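You operate a simulated robot arm through the tools that you are given. There is no shell and no other tool. Be economical: measure what you need, move in short steps, check, and stop when the job is done.

You run a simulated robot arm. Do the job below in one go: nothing can be reset, and whatever is moved stays where it is left.

## Task
The dock is running on SHIP by mistake: stop it, run STORE to the end and switch it off.
Fine: stop it with the start button before you turn the knob.

It is judged by the outcome, as a careful person would: the job done as asked, and still so three seconds after it is handed in. It fails if anything else is knocked over, pushed out of place, dropped, spilled or broken.

## Robot
A 7-joint arm with a two-finger parallel gripper, fixed in place. Base frame: the origin is at the foot of the arm, x ahead of it, y to its left, z up; the work surface is at about z = -0.002. Lengths are in m, angles in rad, forces in N, time in s.
With the tool pointing down near the work surface it reaches from about 0.22 to 0.58 m from the base axis. Its first joint turns from -1.152 to 1.152 rad. Payload 2.5 kg.
The tool frame sits at the grasp point between the pads (the TCP): z along the fingers, y along the line on which they close. The tips reach 0.023 m beyond it. The gripper opens to 0.094 m. The fingers are 0.038 m wide and 0.01 m thick; the gripper's body (0.054 by 0.096 m) begins 0.039 m behind the TCP.
Orientation is that of the tool frame in the base frame, as a unit quaternion [x, y, z, w]. With the fingers straight down and closing along the base's y, the tool's x points along the base's -x, its y along +y and its z along -z.

## Interface
- The arm moves only by the tool nudge_tool. Its argument "moves" is a list of rows, each an object (a shift or turn left out is 0, a gripper value left out holds the last) with "turn": the turn, a rotation vector about the tool's x, y, z in rad, a list of three; "slide": the shift along the tool's x, y, z in m, a list of three; "grip": the opening, from 0 (shut) to 1 (fully open). In form: [{"turn": [rx, ry, rz], "slide": [tx, ty, tz], "grip": grip}, ...]. A call has 1 to 20 rows; each row shifts and turns the commanded pose from where the row before left it, along the tool's axes as they then stand. A row lasts 0.2 s, in which the tool goes at most 0.05 m and 0.15 rad; a call with a longer step from one row to the next is refused whole, and so is a gripper value outside its range. A pose out of reach is approached as far as the arm can. The call stops where the force on the tool passes 40 N (or 10 N more than at its start, if that is more) or the arm is blocked; 0.2 s more then pass. Each finger travels about 0.108 m/s and halts on what it meets, pressing with about 23 N; the grip force reading is that of the motor and also rises with nothing between the fingers. The clock runs only during rows and for 0.2 s after the last one: add rows that do not move to give the fingers time. It gives the time, the measured TCP pose, the force on the tool (base axes), the opening and the grip force at its end, in the units of the frame above (readings bear some noise), with the torque about the TCP (base axes, N m) and any sound that the robot's microphone picked up.
- Cameras (640 x 400 px; columns grow to the right, rows downward): "scene" is fixed at [0.0999, -0.4076, 0.5244]; the picture's right is [0.93, -0.38, 0.00], its down [-0.28, -0.69, -0.67] and it looks along [0.25, 0.62, -0.74] (base axes); focal length 234 px, centre (320, 200). "wrist" rides on the gripper at [0.086, 0.016, -0.075] in the tool frame; the picture's right is [-0.18, 0.98, 0.00], its down [-0.58, -0.11, -0.81] and it looks along [-0.79, -0.15, 0.59] (tool axes); focal length 243 px, centre (320, 200). There is no depth. A picture from a camera that has moved, and an enlarged one, comes with that camera's place and axes in the base frame and with its lens.
- capture(camera): a new picture of that camera. It takes no simulated time.
- enlarge(camera, box): a new picture of the part [left, top, right, bottom] of that camera's present view, enlarged. It takes no simulated time.
- sign_off(): hands the job in; it is judged then, once.

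Go step by step. Nothing tells you positions but the pictures and the camera data: compare them with the known pose of the tool, close in by small moves and look again before you grip or let go. The budget is 120 turns and 64 pictures, counting those below and the enlarged ones. Unless the task says otherwise, let go and move clear before handing in, and close with one line.

The tools are called after "Emit:" as name(argument=value, ...) on one line, values as JSON. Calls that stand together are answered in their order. nudge_tool: Moves the arm, as the interface text tells. Its arguments: {"type":"object","properties":{"moves":{"type":"array"}},"required":["moves"]} The other tools are called the same way: capture (camera) takes a picture; enlarge (camera, box) takes an enlarged picture of a part of a camera's view; sign_off () hands the job in.

At the start:

```text
t: 0.0
tcp_pos: [0.3737, -0.1241, 0.3224]
orientation: [-0.001, 1.0, 0.0, 0.0]
force: [-0.1, -0.1, -0.2]
torque: [0.04, -0.01, 0.03]
width: 0.0941
grip_force: 0.0
```

scene: 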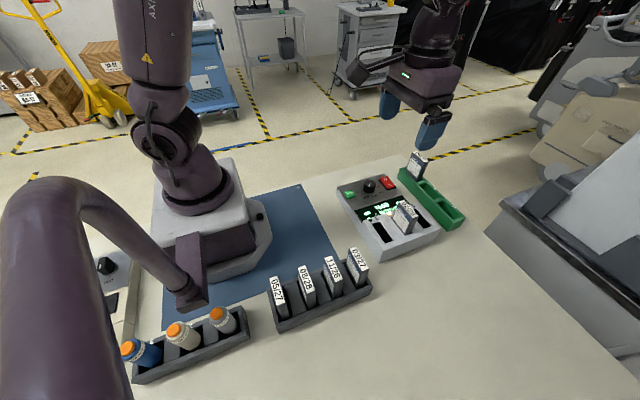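
wrist: 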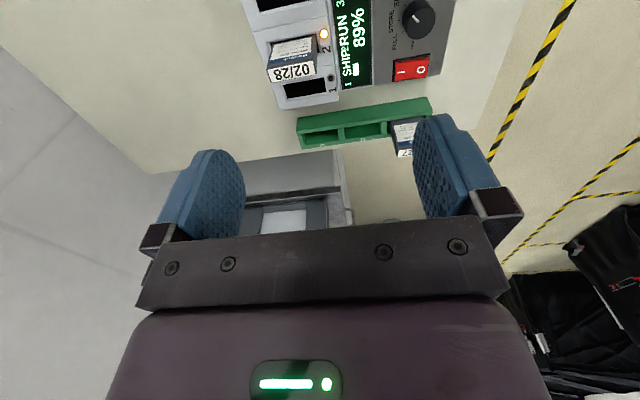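

I see the dock with a display, a knob, a red rocker and a green button. I'll look at it closely first.

Emit:
enlarge(camera="scene", box=[320, 150, 480, 270])

Emit:
enlarge(camera="wrist", box=[230, 0, 470, 150])

```text
3.33 times, centred on (400, 210) of scene
camera zoom: at [0.0999, -0.4076, 0.5244], right [0.93, -0.38, 0.0], down [-0.28, -0.69, -0.67], along [0.25, 0.62, -0.74], focal length 782 px, centre (53, 167)
```

zoom: 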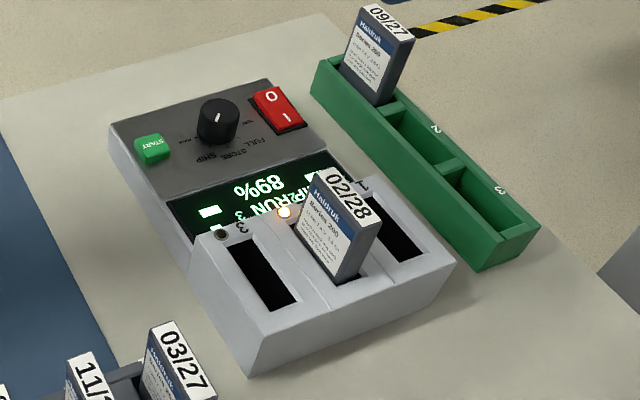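

```text
2.67 times, centred on (350, 75) of wrist
camera zoom: at [0.2878, -0.1077, 0.3975], right [0.18, 0.98, 0.0], down [0.58, -0.11, 0.81], along [0.79, -0.15, -0.59], focal length 647 px, centre (240, 533)
```

zoom: 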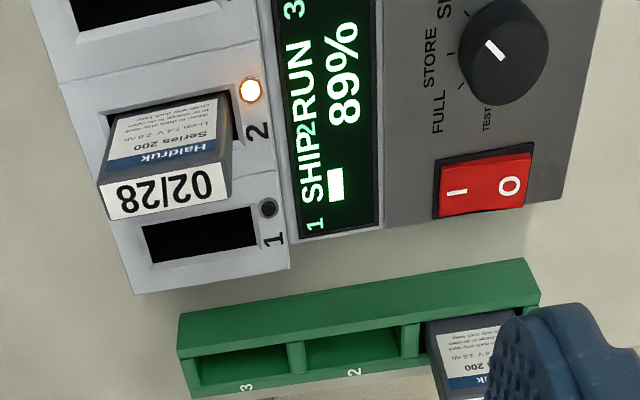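

The dock's panel is around z 0.03–0.04, with START near (0.353, -0.012), the knob near (0.418, -0.01) and the rocker near (0.48, -0.01). I'll close the gripper, move above START and look again.

Emit:
nudge_tool(moves=[{"slide": [0.0042, 0.0224, 0.0344], "grip": 0}, {"slide": [0.0042, 0.0224, 0.0344]}, {"slide": [0.0042, 0.0224, 0.0344]}, {"slide": [0.0042, 0.0224, 0.0344]}, {"slide": [0.0042, 0.0224, 0.0344]}])

Emit:
enlarge(camera="scene", box=[320, 130, 480, 250])

Emit:
capture(camera="wrist")

```text
t: 1.2
tcp_pos: [0.3533, -0.0104, 0.1502]
orientation: [0.0, 1.0, 0.0, 0.0]
force: [1.0, -0.3, -0.7]
torque: [0.03, -0.02, 0.01]
width: 0.0001
grip_force: 22.7
```

```text
3.33 times, centred on (400, 190) of scene
camera zoom: at [0.0999, -0.4076, 0.5244], right [0.93, -0.38, 0.0], down [-0.28, -0.69, -0.67], along [0.25, 0.62, -0.74], focal length 782 px, centre (53, 233)
```

zoom: 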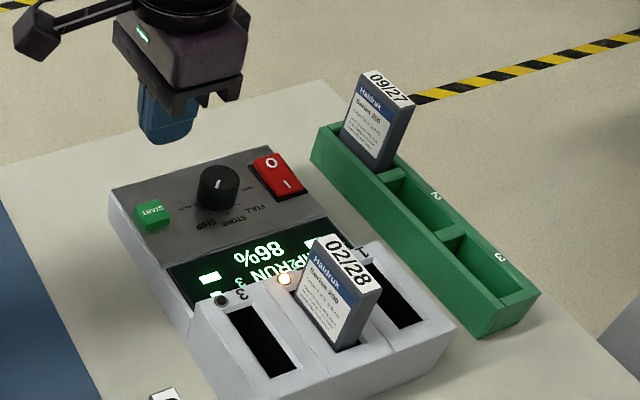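

```text
58 pictures are left
camera wrist: at [0.2671, 0.0062, 0.2256], right [0.18, 0.98, 0.0], down [0.58, -0.11, 0.81], along [0.79, -0.15, -0.59], focal length 243 px, centre (320, 200)
```

wrist: 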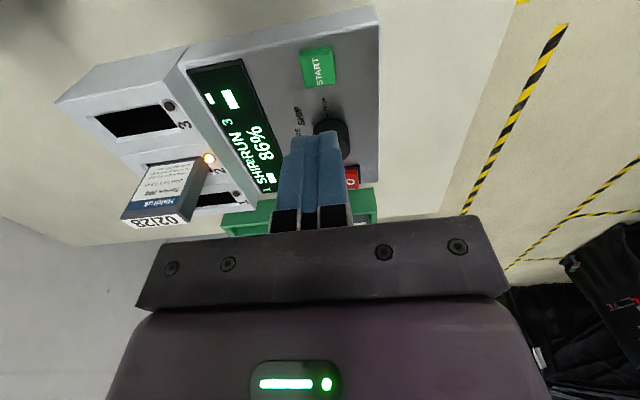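

START is at about (0.354, -0.012, 0.036), directly below the tool. I'll lower to just above it, then press in small steps.

Emit:
nudge_tool(moves=[{"slide": [0, -0.001, 0.04]}, {"slide": [0, 0, 0.04]}, {"slide": [0, 0, 0.005]}, {"slide": [0, 0, 0.002]}, {"slide": [0, 0, 0.002]}, {"slide": [0, 0, 0.002]}])

Emit:
enlarge(camera="scene", box=[320, 130, 480, 250])

```text
t: 2.3
tcp_pos: [0.3542, -0.0131, 0.0652]
orientation: [0.0, 1.0, 0.001, 0.0]
force: [-4.4, 0.3, 15.6]
torque: [0.04, 0.13, 0.04]
width: 0.0
grip_force: 22.7
heard: click
stopped in row 5: the force on the tool passed its limit at 48 N (the readings are from after the stop); the commanded pose is now the measured one
```

```text
3.33 times, centred on (400, 190) of scene
camera zoom: at [0.0999, -0.4076, 0.5244], right [0.93, -0.38, 0.0], down [-0.28, -0.69, -0.67], along [0.25, 0.62, -0.74], focal length 782 px, centre (53, 233)
```

zoom: 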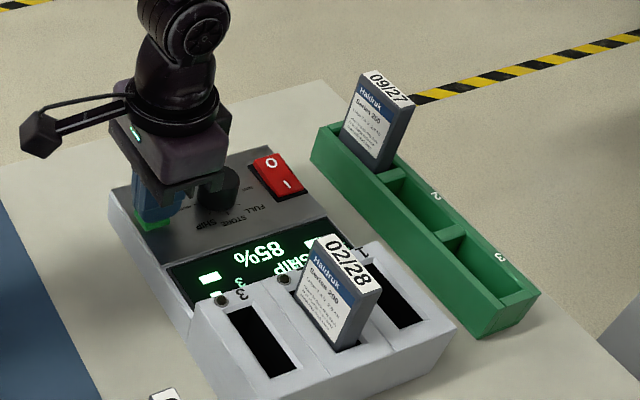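

It stopped: RUN is gone and the lamp is off. Now I'll rise and back off to read the knob's dial.

Emit:
nudge_tool(moves=[{"slide": [0, 0, -0.03]}, {"slide": [0, 0, -0.045]}, {"slide": [0.022, 0, -0.04]}, {"slide": [0.022, 0, -0.04]}, {"slide": [0, 0, -0.02]}])

Emit:
enlarge(camera="wrist", box=[240, 40, 400, 140])

Emit:
enlarge(camera="scene", box=[330, 160, 426, 220])

```text
t: 3.5
tcp_pos: [0.3084, -0.0144, 0.2392]
orientation: [0.0, 1.0, 0.0, 0.0]
force: [-0.3, -0.2, 0.0]
torque: [-0.01, -0.01, 0.0]
width: 0.0002
grip_force: 23.3
```

```text
4.00 times, centred on (320, 90) of wrist
camera zoom: at [0.2223, 0.0037, 0.316], right [0.18, 0.98, 0.0], down [0.58, -0.11, 0.81], along [0.79, -0.15, -0.59], focal length 970 px, centre (320, 640)
```

zoom: 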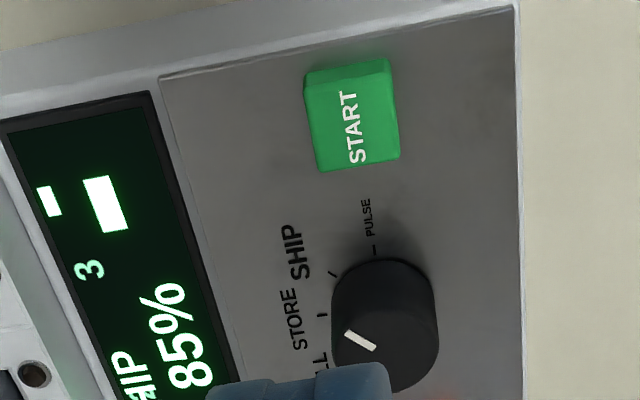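

```text
6.67 times, centred on (378, 190) of scene
camera zoom: at [0.0999, -0.4076, 0.5244], right [0.93, -0.38, 0.0], down [-0.28, -0.69, -0.67], along [0.25, 0.62, -0.74], focal length 1564 px, centre (-67, 267)
```

zoom: 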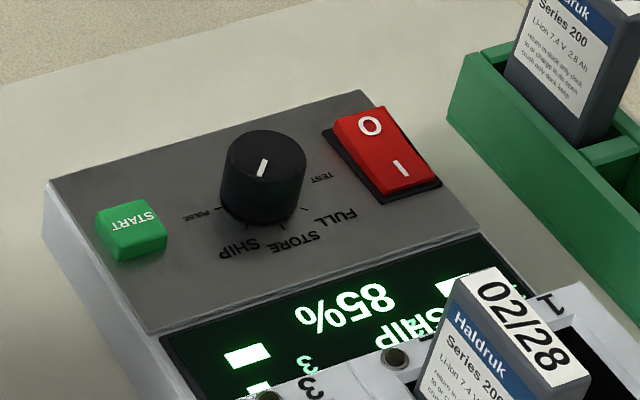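

To read the pointer properly I'll shift forward so the knob sits clear of the fingers in the wrist view.

Emit:
nudge_tool(moves=[{"slide": [-0.03, 0, 0]}, {"slide": [-0.03, 0, 0]}])

Emit:
enlarge(camera="wrist", box=[240, 20, 400, 120])

```text
t: 4.1
tcp_pos: [0.3698, -0.0128, 0.239]
orientation: [0.0, 1.0, 0.0, 0.0]
force: [0.1, -0.6, 0.0]
torque: [-0.03, -0.01, 0.0]
width: 0.0
grip_force: 23.2
```

```text
4.00 times, centred on (320, 70) of wrist
camera zoom: at [0.2829, 0.0041, 0.3144], right [0.18, 0.98, 0.0], down [0.58, -0.11, 0.81], along [0.79, -0.15, -0.59], focal length 970 px, centre (320, 720)
```

zoom: 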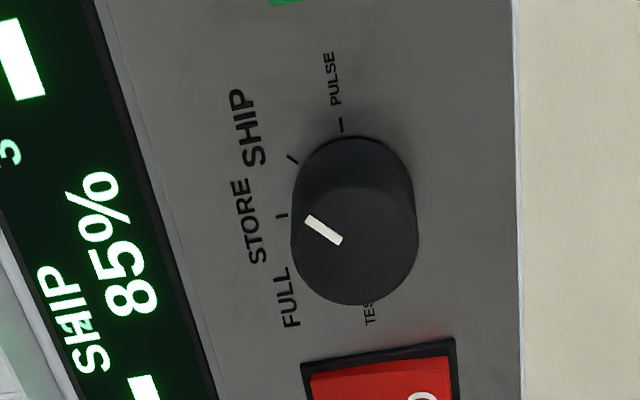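

The pointer sits at SHIP (about 225° seen from above) and STORE is 45° counter-clockwise. I put the knob's centre at (0.419, -0.012), radius about 0.017, top near z 0.054. I'll line up above it, pre-turned -22°, and check.

Emit:
nudge_tool(moves=[{"slide": [-0.0245, 0.0005, 0], "grip": 0.6}, {"slide": [-0.0245, 0.0005, 0]}, {"slide": [0, 0, 0.04], "turn": [0, 0, 0.13]}, {"slide": [0, 0, 0.04], "turn": [0, 0, 0.13]}, {"slide": [0, 0, 0.04], "turn": [0, 0, 0.13]}, {"slide": [0, 0, 0.025]}])

Emit:
enlarge(camera="scene", box=[320, 130, 480, 230])

Emit:
capture(camera="wrist")

```text
t: 5.5
tcp_pos: [0.4196, -0.0113, 0.0953]
orientation: [0.194, 0.981, 0.0, 0.001]
force: [-0.3, -0.2, 0.3]
torque: [0.0, -0.01, 0.0]
width: 0.0562
grip_force: 0.0
```

```text
4.00 times, centred on (400, 180) of scene
camera zoom: at [0.0999, -0.4076, 0.5244], right [0.93, -0.38, 0.0], down [-0.28, -0.69, -0.67], along [0.25, 0.62, -0.74], focal length 938 px, centre (0, 280)
```

zoom: 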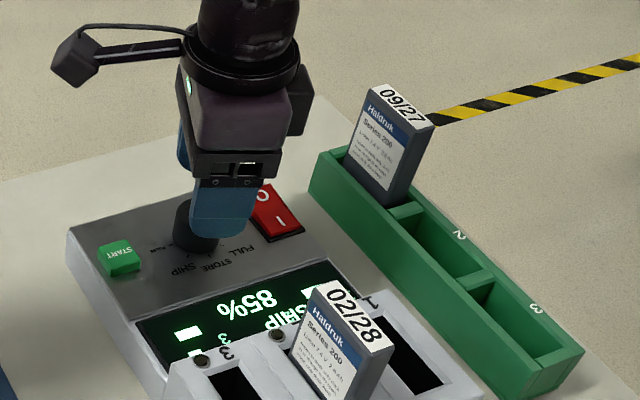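

```text
52 pictures are left
camera wrist: at [0.3455, 0.0379, 0.1706], right [0.55, 0.84, 0.0], down [0.49, -0.32, 0.81], along [0.68, -0.44, -0.59], focal length 243 px, centre (320, 200)
```

wrist: 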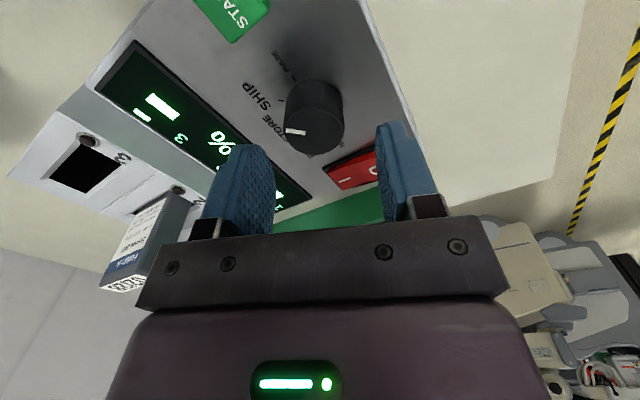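

The alignment looks good (the knob's top checks out at about (0.42, -0.013)). Next I lower around the knob and grip it.

Emit:
nudge_tool(moves=[{"slide": [0, -0.001, 0.015]}, {"slide": [0, 0, 0.01]}, {"slide": [0, 0, 0.006]}, {"grip": 0.2}, {}, {}])

Emit:
enlarge(camera="scene", box=[320, 130, 480, 230])

```text
t: 6.9
tcp_pos: [0.4196, -0.0135, 0.0641]
orientation: [0.195, 0.981, -0.001, -0.001]
force: [-5.7, -10.0, 2.6]
torque: [0.57, -0.04, 0.09]
width: 0.034
grip_force: 44.4
```

```text
4.00 times, centred on (400, 180) of scene
camera zoom: at [0.0999, -0.4076, 0.5244], right [0.93, -0.38, 0.0], down [-0.28, -0.69, -0.67], along [0.25, 0.62, -0.74], focal length 938 px, centre (0, 280)
```

zoom: 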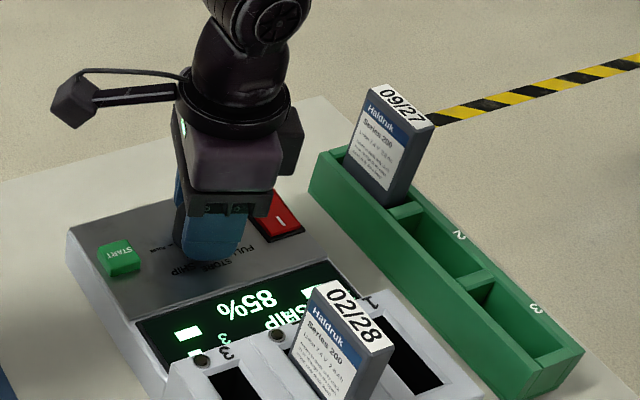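

The knob is gripped, slightly off-centre. I'll shift about 1.5 mm to relieve the side load and turn 45° counter-clockwise.

Emit:
nudge_tool(moves=[{"slide": [0, -0.0015, 0]}, {"turn": [0, 0, -0.131]}, {"turn": [0, 0, -0.131]}, {"turn": [0, 0, -0.131]}, {"turn": [0, 0, -0.131]}, {"turn": [0, 0, -0.131]}, {"turn": [0, 0, -0.131]}, {}])

Emit:
enlarge(camera="scene", box=[320, 130, 480, 230])

```text
t: 8.7
tcp_pos: [0.4188, -0.0095, 0.0634]
orientation: [-0.199, 0.98, 0.002, 0.001]
force: [-6.5, 24.7, 21.5]
torque: [-0.19, -0.84, -0.11]
width: 0.0338
grip_force: 45.3
```

```text
4.00 times, centred on (400, 180) of scene
camera zoom: at [0.0998, -0.4076, 0.5244], right [0.93, -0.38, 0.0], down [-0.28, -0.69, -0.67], along [0.25, 0.62, -0.74], focal length 938 px, centre (0, 280)
```

zoom: 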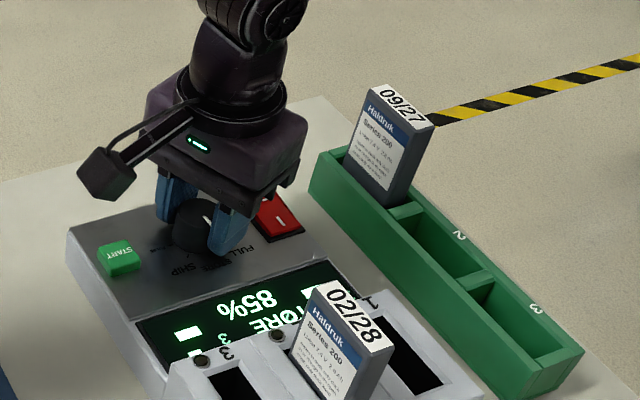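

The display now shows STORE. I'll release and rise straight up.

Emit:
nudge_tool(moves=[{"slide": [0, 0, -0.001], "grip": 0.58}, {}, {}, {"slide": [0, 0, -0.015]}, {"slide": [0, 0, -0.03]}, {"slide": [0, 0, -0.04], "turn": [0, 0, 0.13], "grip": 0}, {"turn": [0, 0, 0.13]}, {"turn": [0, 0, 0.136]}])

Emit:
enlarge(camera="scene", box=[320, 130, 480, 230])

Emit:
capture(camera="wrist")

```text
t: 10.5
tcp_pos: [0.4189, -0.0125, 0.1486]
orientation: [0.0, 1.0, 0.0, 0.001]
force: [0.6, 0.4, 0.0]
torque: [-0.01, 0.02, 0.0]
width: 0.0002
grip_force: 23.5
```

```text
4.00 times, centred on (400, 180) of scene
camera zoom: at [0.0999, -0.4076, 0.5244], right [0.93, -0.38, 0.0], down [-0.28, -0.69, -0.67], along [0.25, 0.62, -0.74], focal length 938 px, centre (0, 280)
```

zoom: 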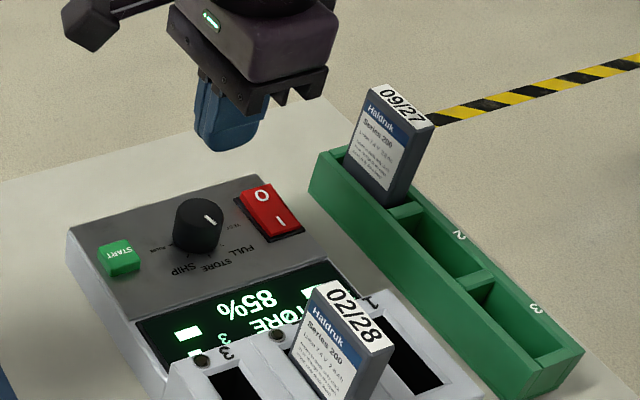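

```text
48 pictures are left
camera wrist: at [0.3331, 0.0041, 0.2246], right [0.19, 0.98, 0.0], down [0.58, -0.11, 0.81], along [0.79, -0.15, -0.59], focal length 243 px, centre (320, 200)
```

wrist: 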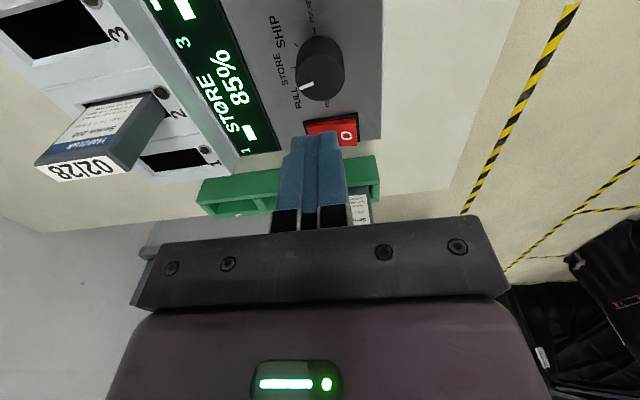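

STORE is set. Next I press START the same way as before.

Emit:
nudge_tool(moves=[{"slide": [0.0325, 0, 0]}, {"slide": [0.0325, 0, 0]}, {"slide": [0, 0, 0.04]}, {"slide": [0, 0, 0.035]}, {"slide": [0, 0, 0.005]}, {"slide": [0, 0, 0.002]}, {"slide": [0, 0, 0.001]}, {"slide": [0, 0, 0.001]}])

Emit:
enlarge(camera="scene", box=[320, 130, 480, 230])

```text
t: 12.3
tcp_pos: [0.3537, -0.0138, 0.0656]
orientation: [0.0, 1.0, 0.001, 0.001]
force: [-1.1, -1.1, 5.1]
torque: [-0.05, 0.0, -0.03]
width: 0.0
grip_force: 23.0
heard: click
```

```text
4.00 times, centred on (400, 180) of scene
camera zoom: at [0.0999, -0.4076, 0.5244], right [0.93, -0.38, 0.0], down [-0.28, -0.69, -0.67], along [0.25, 0.62, -0.74], focal length 938 px, centre (0, 280)
```

zoom: 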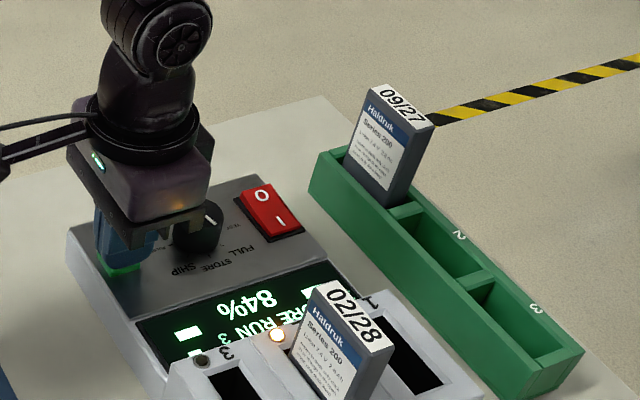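

STORE is running (lamp on, 84%). I'll rise, move over towards the rocker's O end at about (0.478, 0.002), and wait for the end.

Emit:
nudge_tool(moves=[{"slide": [0, 0, -0.04]}, {"slide": [0, 0, -0.045]}, {"slide": [-0.0415, 0.005, 0]}, {"slide": [-0.0415, 0.005, 0]}, {"slide": [-0.0415, 0.005, 0]}, {}, {}, {}, {}, {}, {}, {}, {}, {}, {}, {}, {}, {}, {}, {}])

Emit:
enlarge(camera="scene", box=[320, 130, 480, 230])

```text
t: 16.5
tcp_pos: [0.4798, 0.0001, 0.1513]
orientation: [0.0, 1.0, 0.0, 0.0]
force: [-0.1, -0.3, -0.5]
torque: [0.03, 0.02, 0.0]
width: 0.0
grip_force: 23.3
```

```text
4.00 times, centred on (400, 180) of scene
camera zoom: at [0.0999, -0.4076, 0.5244], right [0.93, -0.38, 0.0], down [-0.28, -0.69, -0.67], along [0.25, 0.62, -0.74], focal length 938 px, centre (0, 280)
```

zoom: 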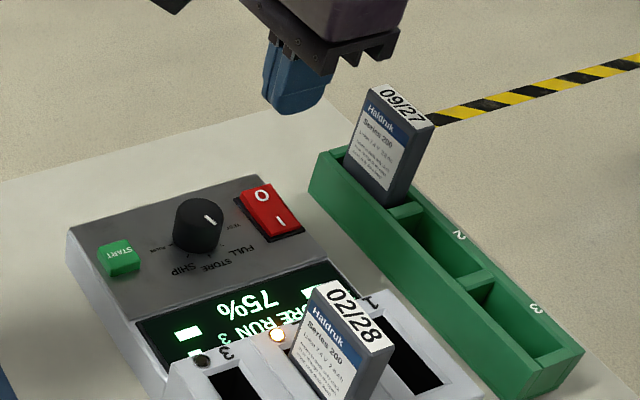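

It's at 75%, falling about 2% per second, so I wait.

Emit:
nudge_tool(moves=[{}, {}, {}, {}, {}, {}, {}, {}, {}, {}, {}, {}, {}, {}, {}, {}, {}, {}, {}, {}])

Emit:
nudge_tool(moves=[{}, {}, {}, {}, {}, {}, {}, {}, {}, {}, {}, {}, {}, {}, {}, {}, {}, {}, {}, {}])

Emit:
enlarge(camera="scene", box=[320, 130, 480, 230])

```text
t: 20.7
tcp_pos: [0.479, 0.001, 0.1527]
orientation: [0.001, 1.0, 0.001, 0.0]
force: [-0.2, -0.5, 0.0]
torque: [0.03, 0.03, 0.02]
width: 0.0001
grip_force: 22.7
```

```text
t: 24.9
tcp_pos: [0.4797, 0.0008, 0.1521]
orientation: [0.0, 1.0, 0.0, 0.0]
force: [0.1, 0.3, -0.4]
torque: [0.02, 0.0, -0.01]
width: 0.0
grip_force: 22.7
```

```text
4.00 times, centred on (400, 180) of scene
camera zoom: at [0.0999, -0.4076, 0.5244], right [0.93, -0.38, 0.0], down [-0.28, -0.69, -0.67], along [0.25, 0.62, -0.74], focal length 938 px, centre (0, 280)
```

zoom: 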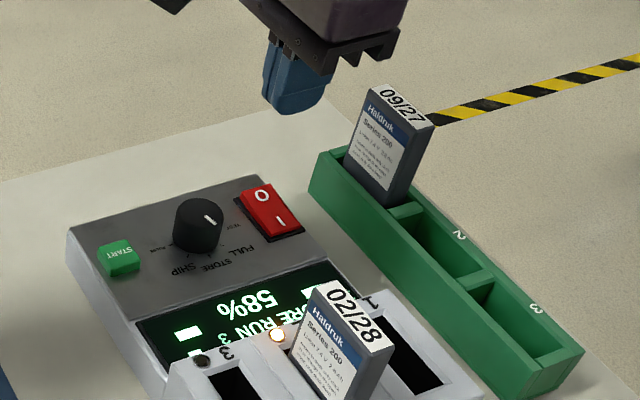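

It's at 58% and still running, so I keep waiting.

Emit:
nudge_tool(moves=[{}, {}, {}, {}, {}, {}, {}, {}, {}, {}, {}, {}, {}, {}, {}, {}, {}, {}, {}, {}])

Emit:
enlarge(camera="scene", box=[320, 130, 480, 230])

```text
t: 29.1
tcp_pos: [0.4802, 0.0009, 0.1523]
orientation: [0.0, 1.0, 0.0, -0.001]
force: [0.5, 0.6, 0.5]
torque: [0.02, -0.01, 0.0]
width: 0.0001
grip_force: 22.6
```

```text
4.00 times, centred on (400, 180) of scene
camera zoom: at [0.0999, -0.4076, 0.5244], right [0.93, -0.38, 0.0], down [-0.28, -0.69, -0.67], along [0.25, 0.62, -0.74], focal length 938 px, centre (0, 280)
```

zoom: 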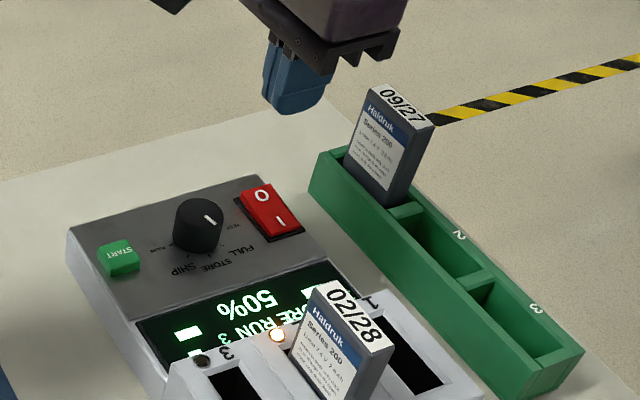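

It's at 50% and still says RUN, with the lamp on. I wait a little longer.

Emit:
nudge_tool(moves=[{}, {}, {}, {}, {}, {}, {}, {}, {}, {}])

Emit:
enlarge(camera="scene", box=[320, 130, 480, 230])

```text
t: 31.3
tcp_pos: [0.4806, 0.0006, 0.1518]
orientation: [0.0, 1.0, 0.0, 0.0]
force: [0.5, 0.8, -1.0]
torque: [-0.02, 0.02, -0.01]
width: 0.0
grip_force: 23.1
```

```text
4.00 times, centred on (400, 180) of scene
camera zoom: at [0.0999, -0.4076, 0.5244], right [0.93, -0.38, 0.0], down [-0.28, -0.69, -0.67], along [0.25, 0.62, -0.74], focal length 938 px, centre (0, 280)
```

zoom: 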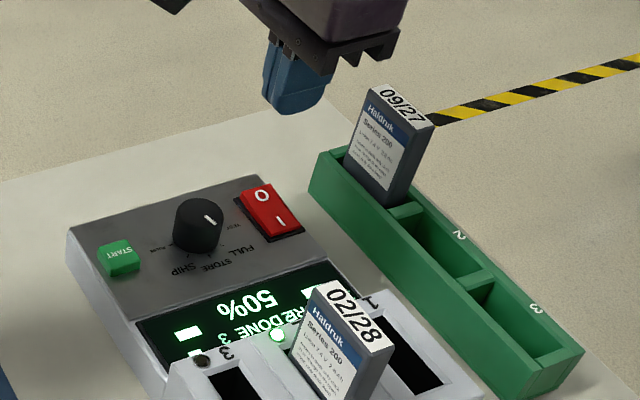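

The display says DONE at 50% with a green lamp. Now I press the rocker's O end in small steps.

Emit:
nudge_tool(moves=[{"slide": [0.001, 0.002, 0.04]}, {"slide": [0, 0, 0.03]}, {"slide": [0, 0, 0.005]}, {"slide": [0, 0, 0.003]}, {"slide": [0, 0, 0.002]}, {"slide": [0, 0, 0.002]}, {"slide": [0, 0, 0.002]}, {"slide": [0, 0, 0.002]}])

Emit:
enlarge(camera="scene", box=[320, 130, 480, 230])

```text
t: 33.1
tcp_pos: [0.4778, 0.0031, 0.0676]
orientation: [0.001, 1.0, 0.0, 0.001]
force: [-3.3, 0.4, 6.5]
torque: [-0.01, 0.08, -0.03]
width: 0.0003
grip_force: 23.4
stopped in row 8: the force on the tool passed its limit at 44 N (the readings are from after the stop); the commanded pose is now the measured one
```

```text
4.00 times, centred on (400, 180) of scene
camera zoom: at [0.0999, -0.4076, 0.5244], right [0.93, -0.38, 0.0], down [-0.28, -0.69, -0.67], along [0.25, 0.62, -0.74], focal length 938 px, centre (0, 280)
```

zoom: 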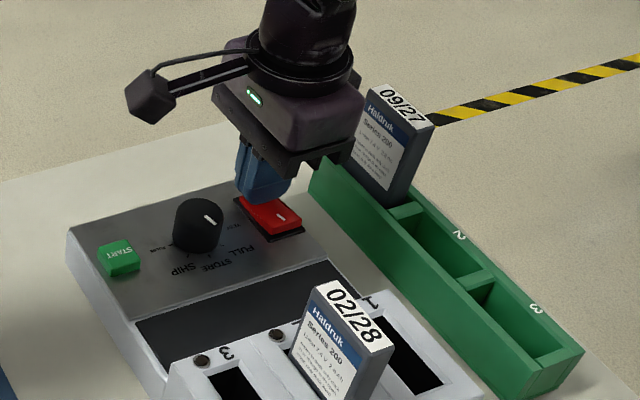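

The display is dark: the dock is off. I'll move clear and check.

Emit:
nudge_tool(moves=[{"slide": [0, 0, -0.02]}, {"slide": [0, 0, -0.04]}, {"slide": [0, 0, -0.045]}, {"slide": [0, 0, -0.045]}, {}, {}])

Emit:
enlarge(camera="scene", box=[320, 130, 480, 230])

```text
t: 34.5
tcp_pos: [0.4786, 0.0016, 0.2202]
orientation: [0.0, 1.0, 0.0, 0.0]
force: [-0.7, -1.0, -0.5]
torque: [0.02, -0.02, -0.01]
width: 0.0001
grip_force: 23.6
```

```text
4.00 times, centred on (400, 180) of scene
camera zoom: at [0.0999, -0.4076, 0.5244], right [0.93, -0.38, 0.0], down [-0.28, -0.69, -0.67], along [0.25, 0.62, -0.74], focal length 938 px, centre (0, 280)
```

zoom: 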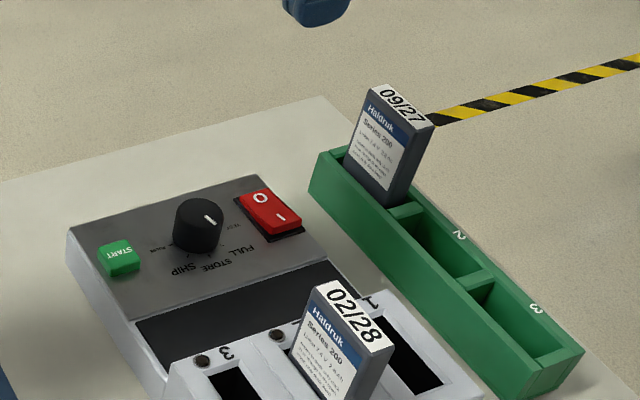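

The dock is off with its display and lamp dark, the tool is clear and everything else is in place, so I'm handing in.

Emit:
sign_off()

```text
The job is handed in.
```

I stopped SHIP with the start button before turning the knob, ran STORE until it showed DONE at 50%, and switched the dock off.
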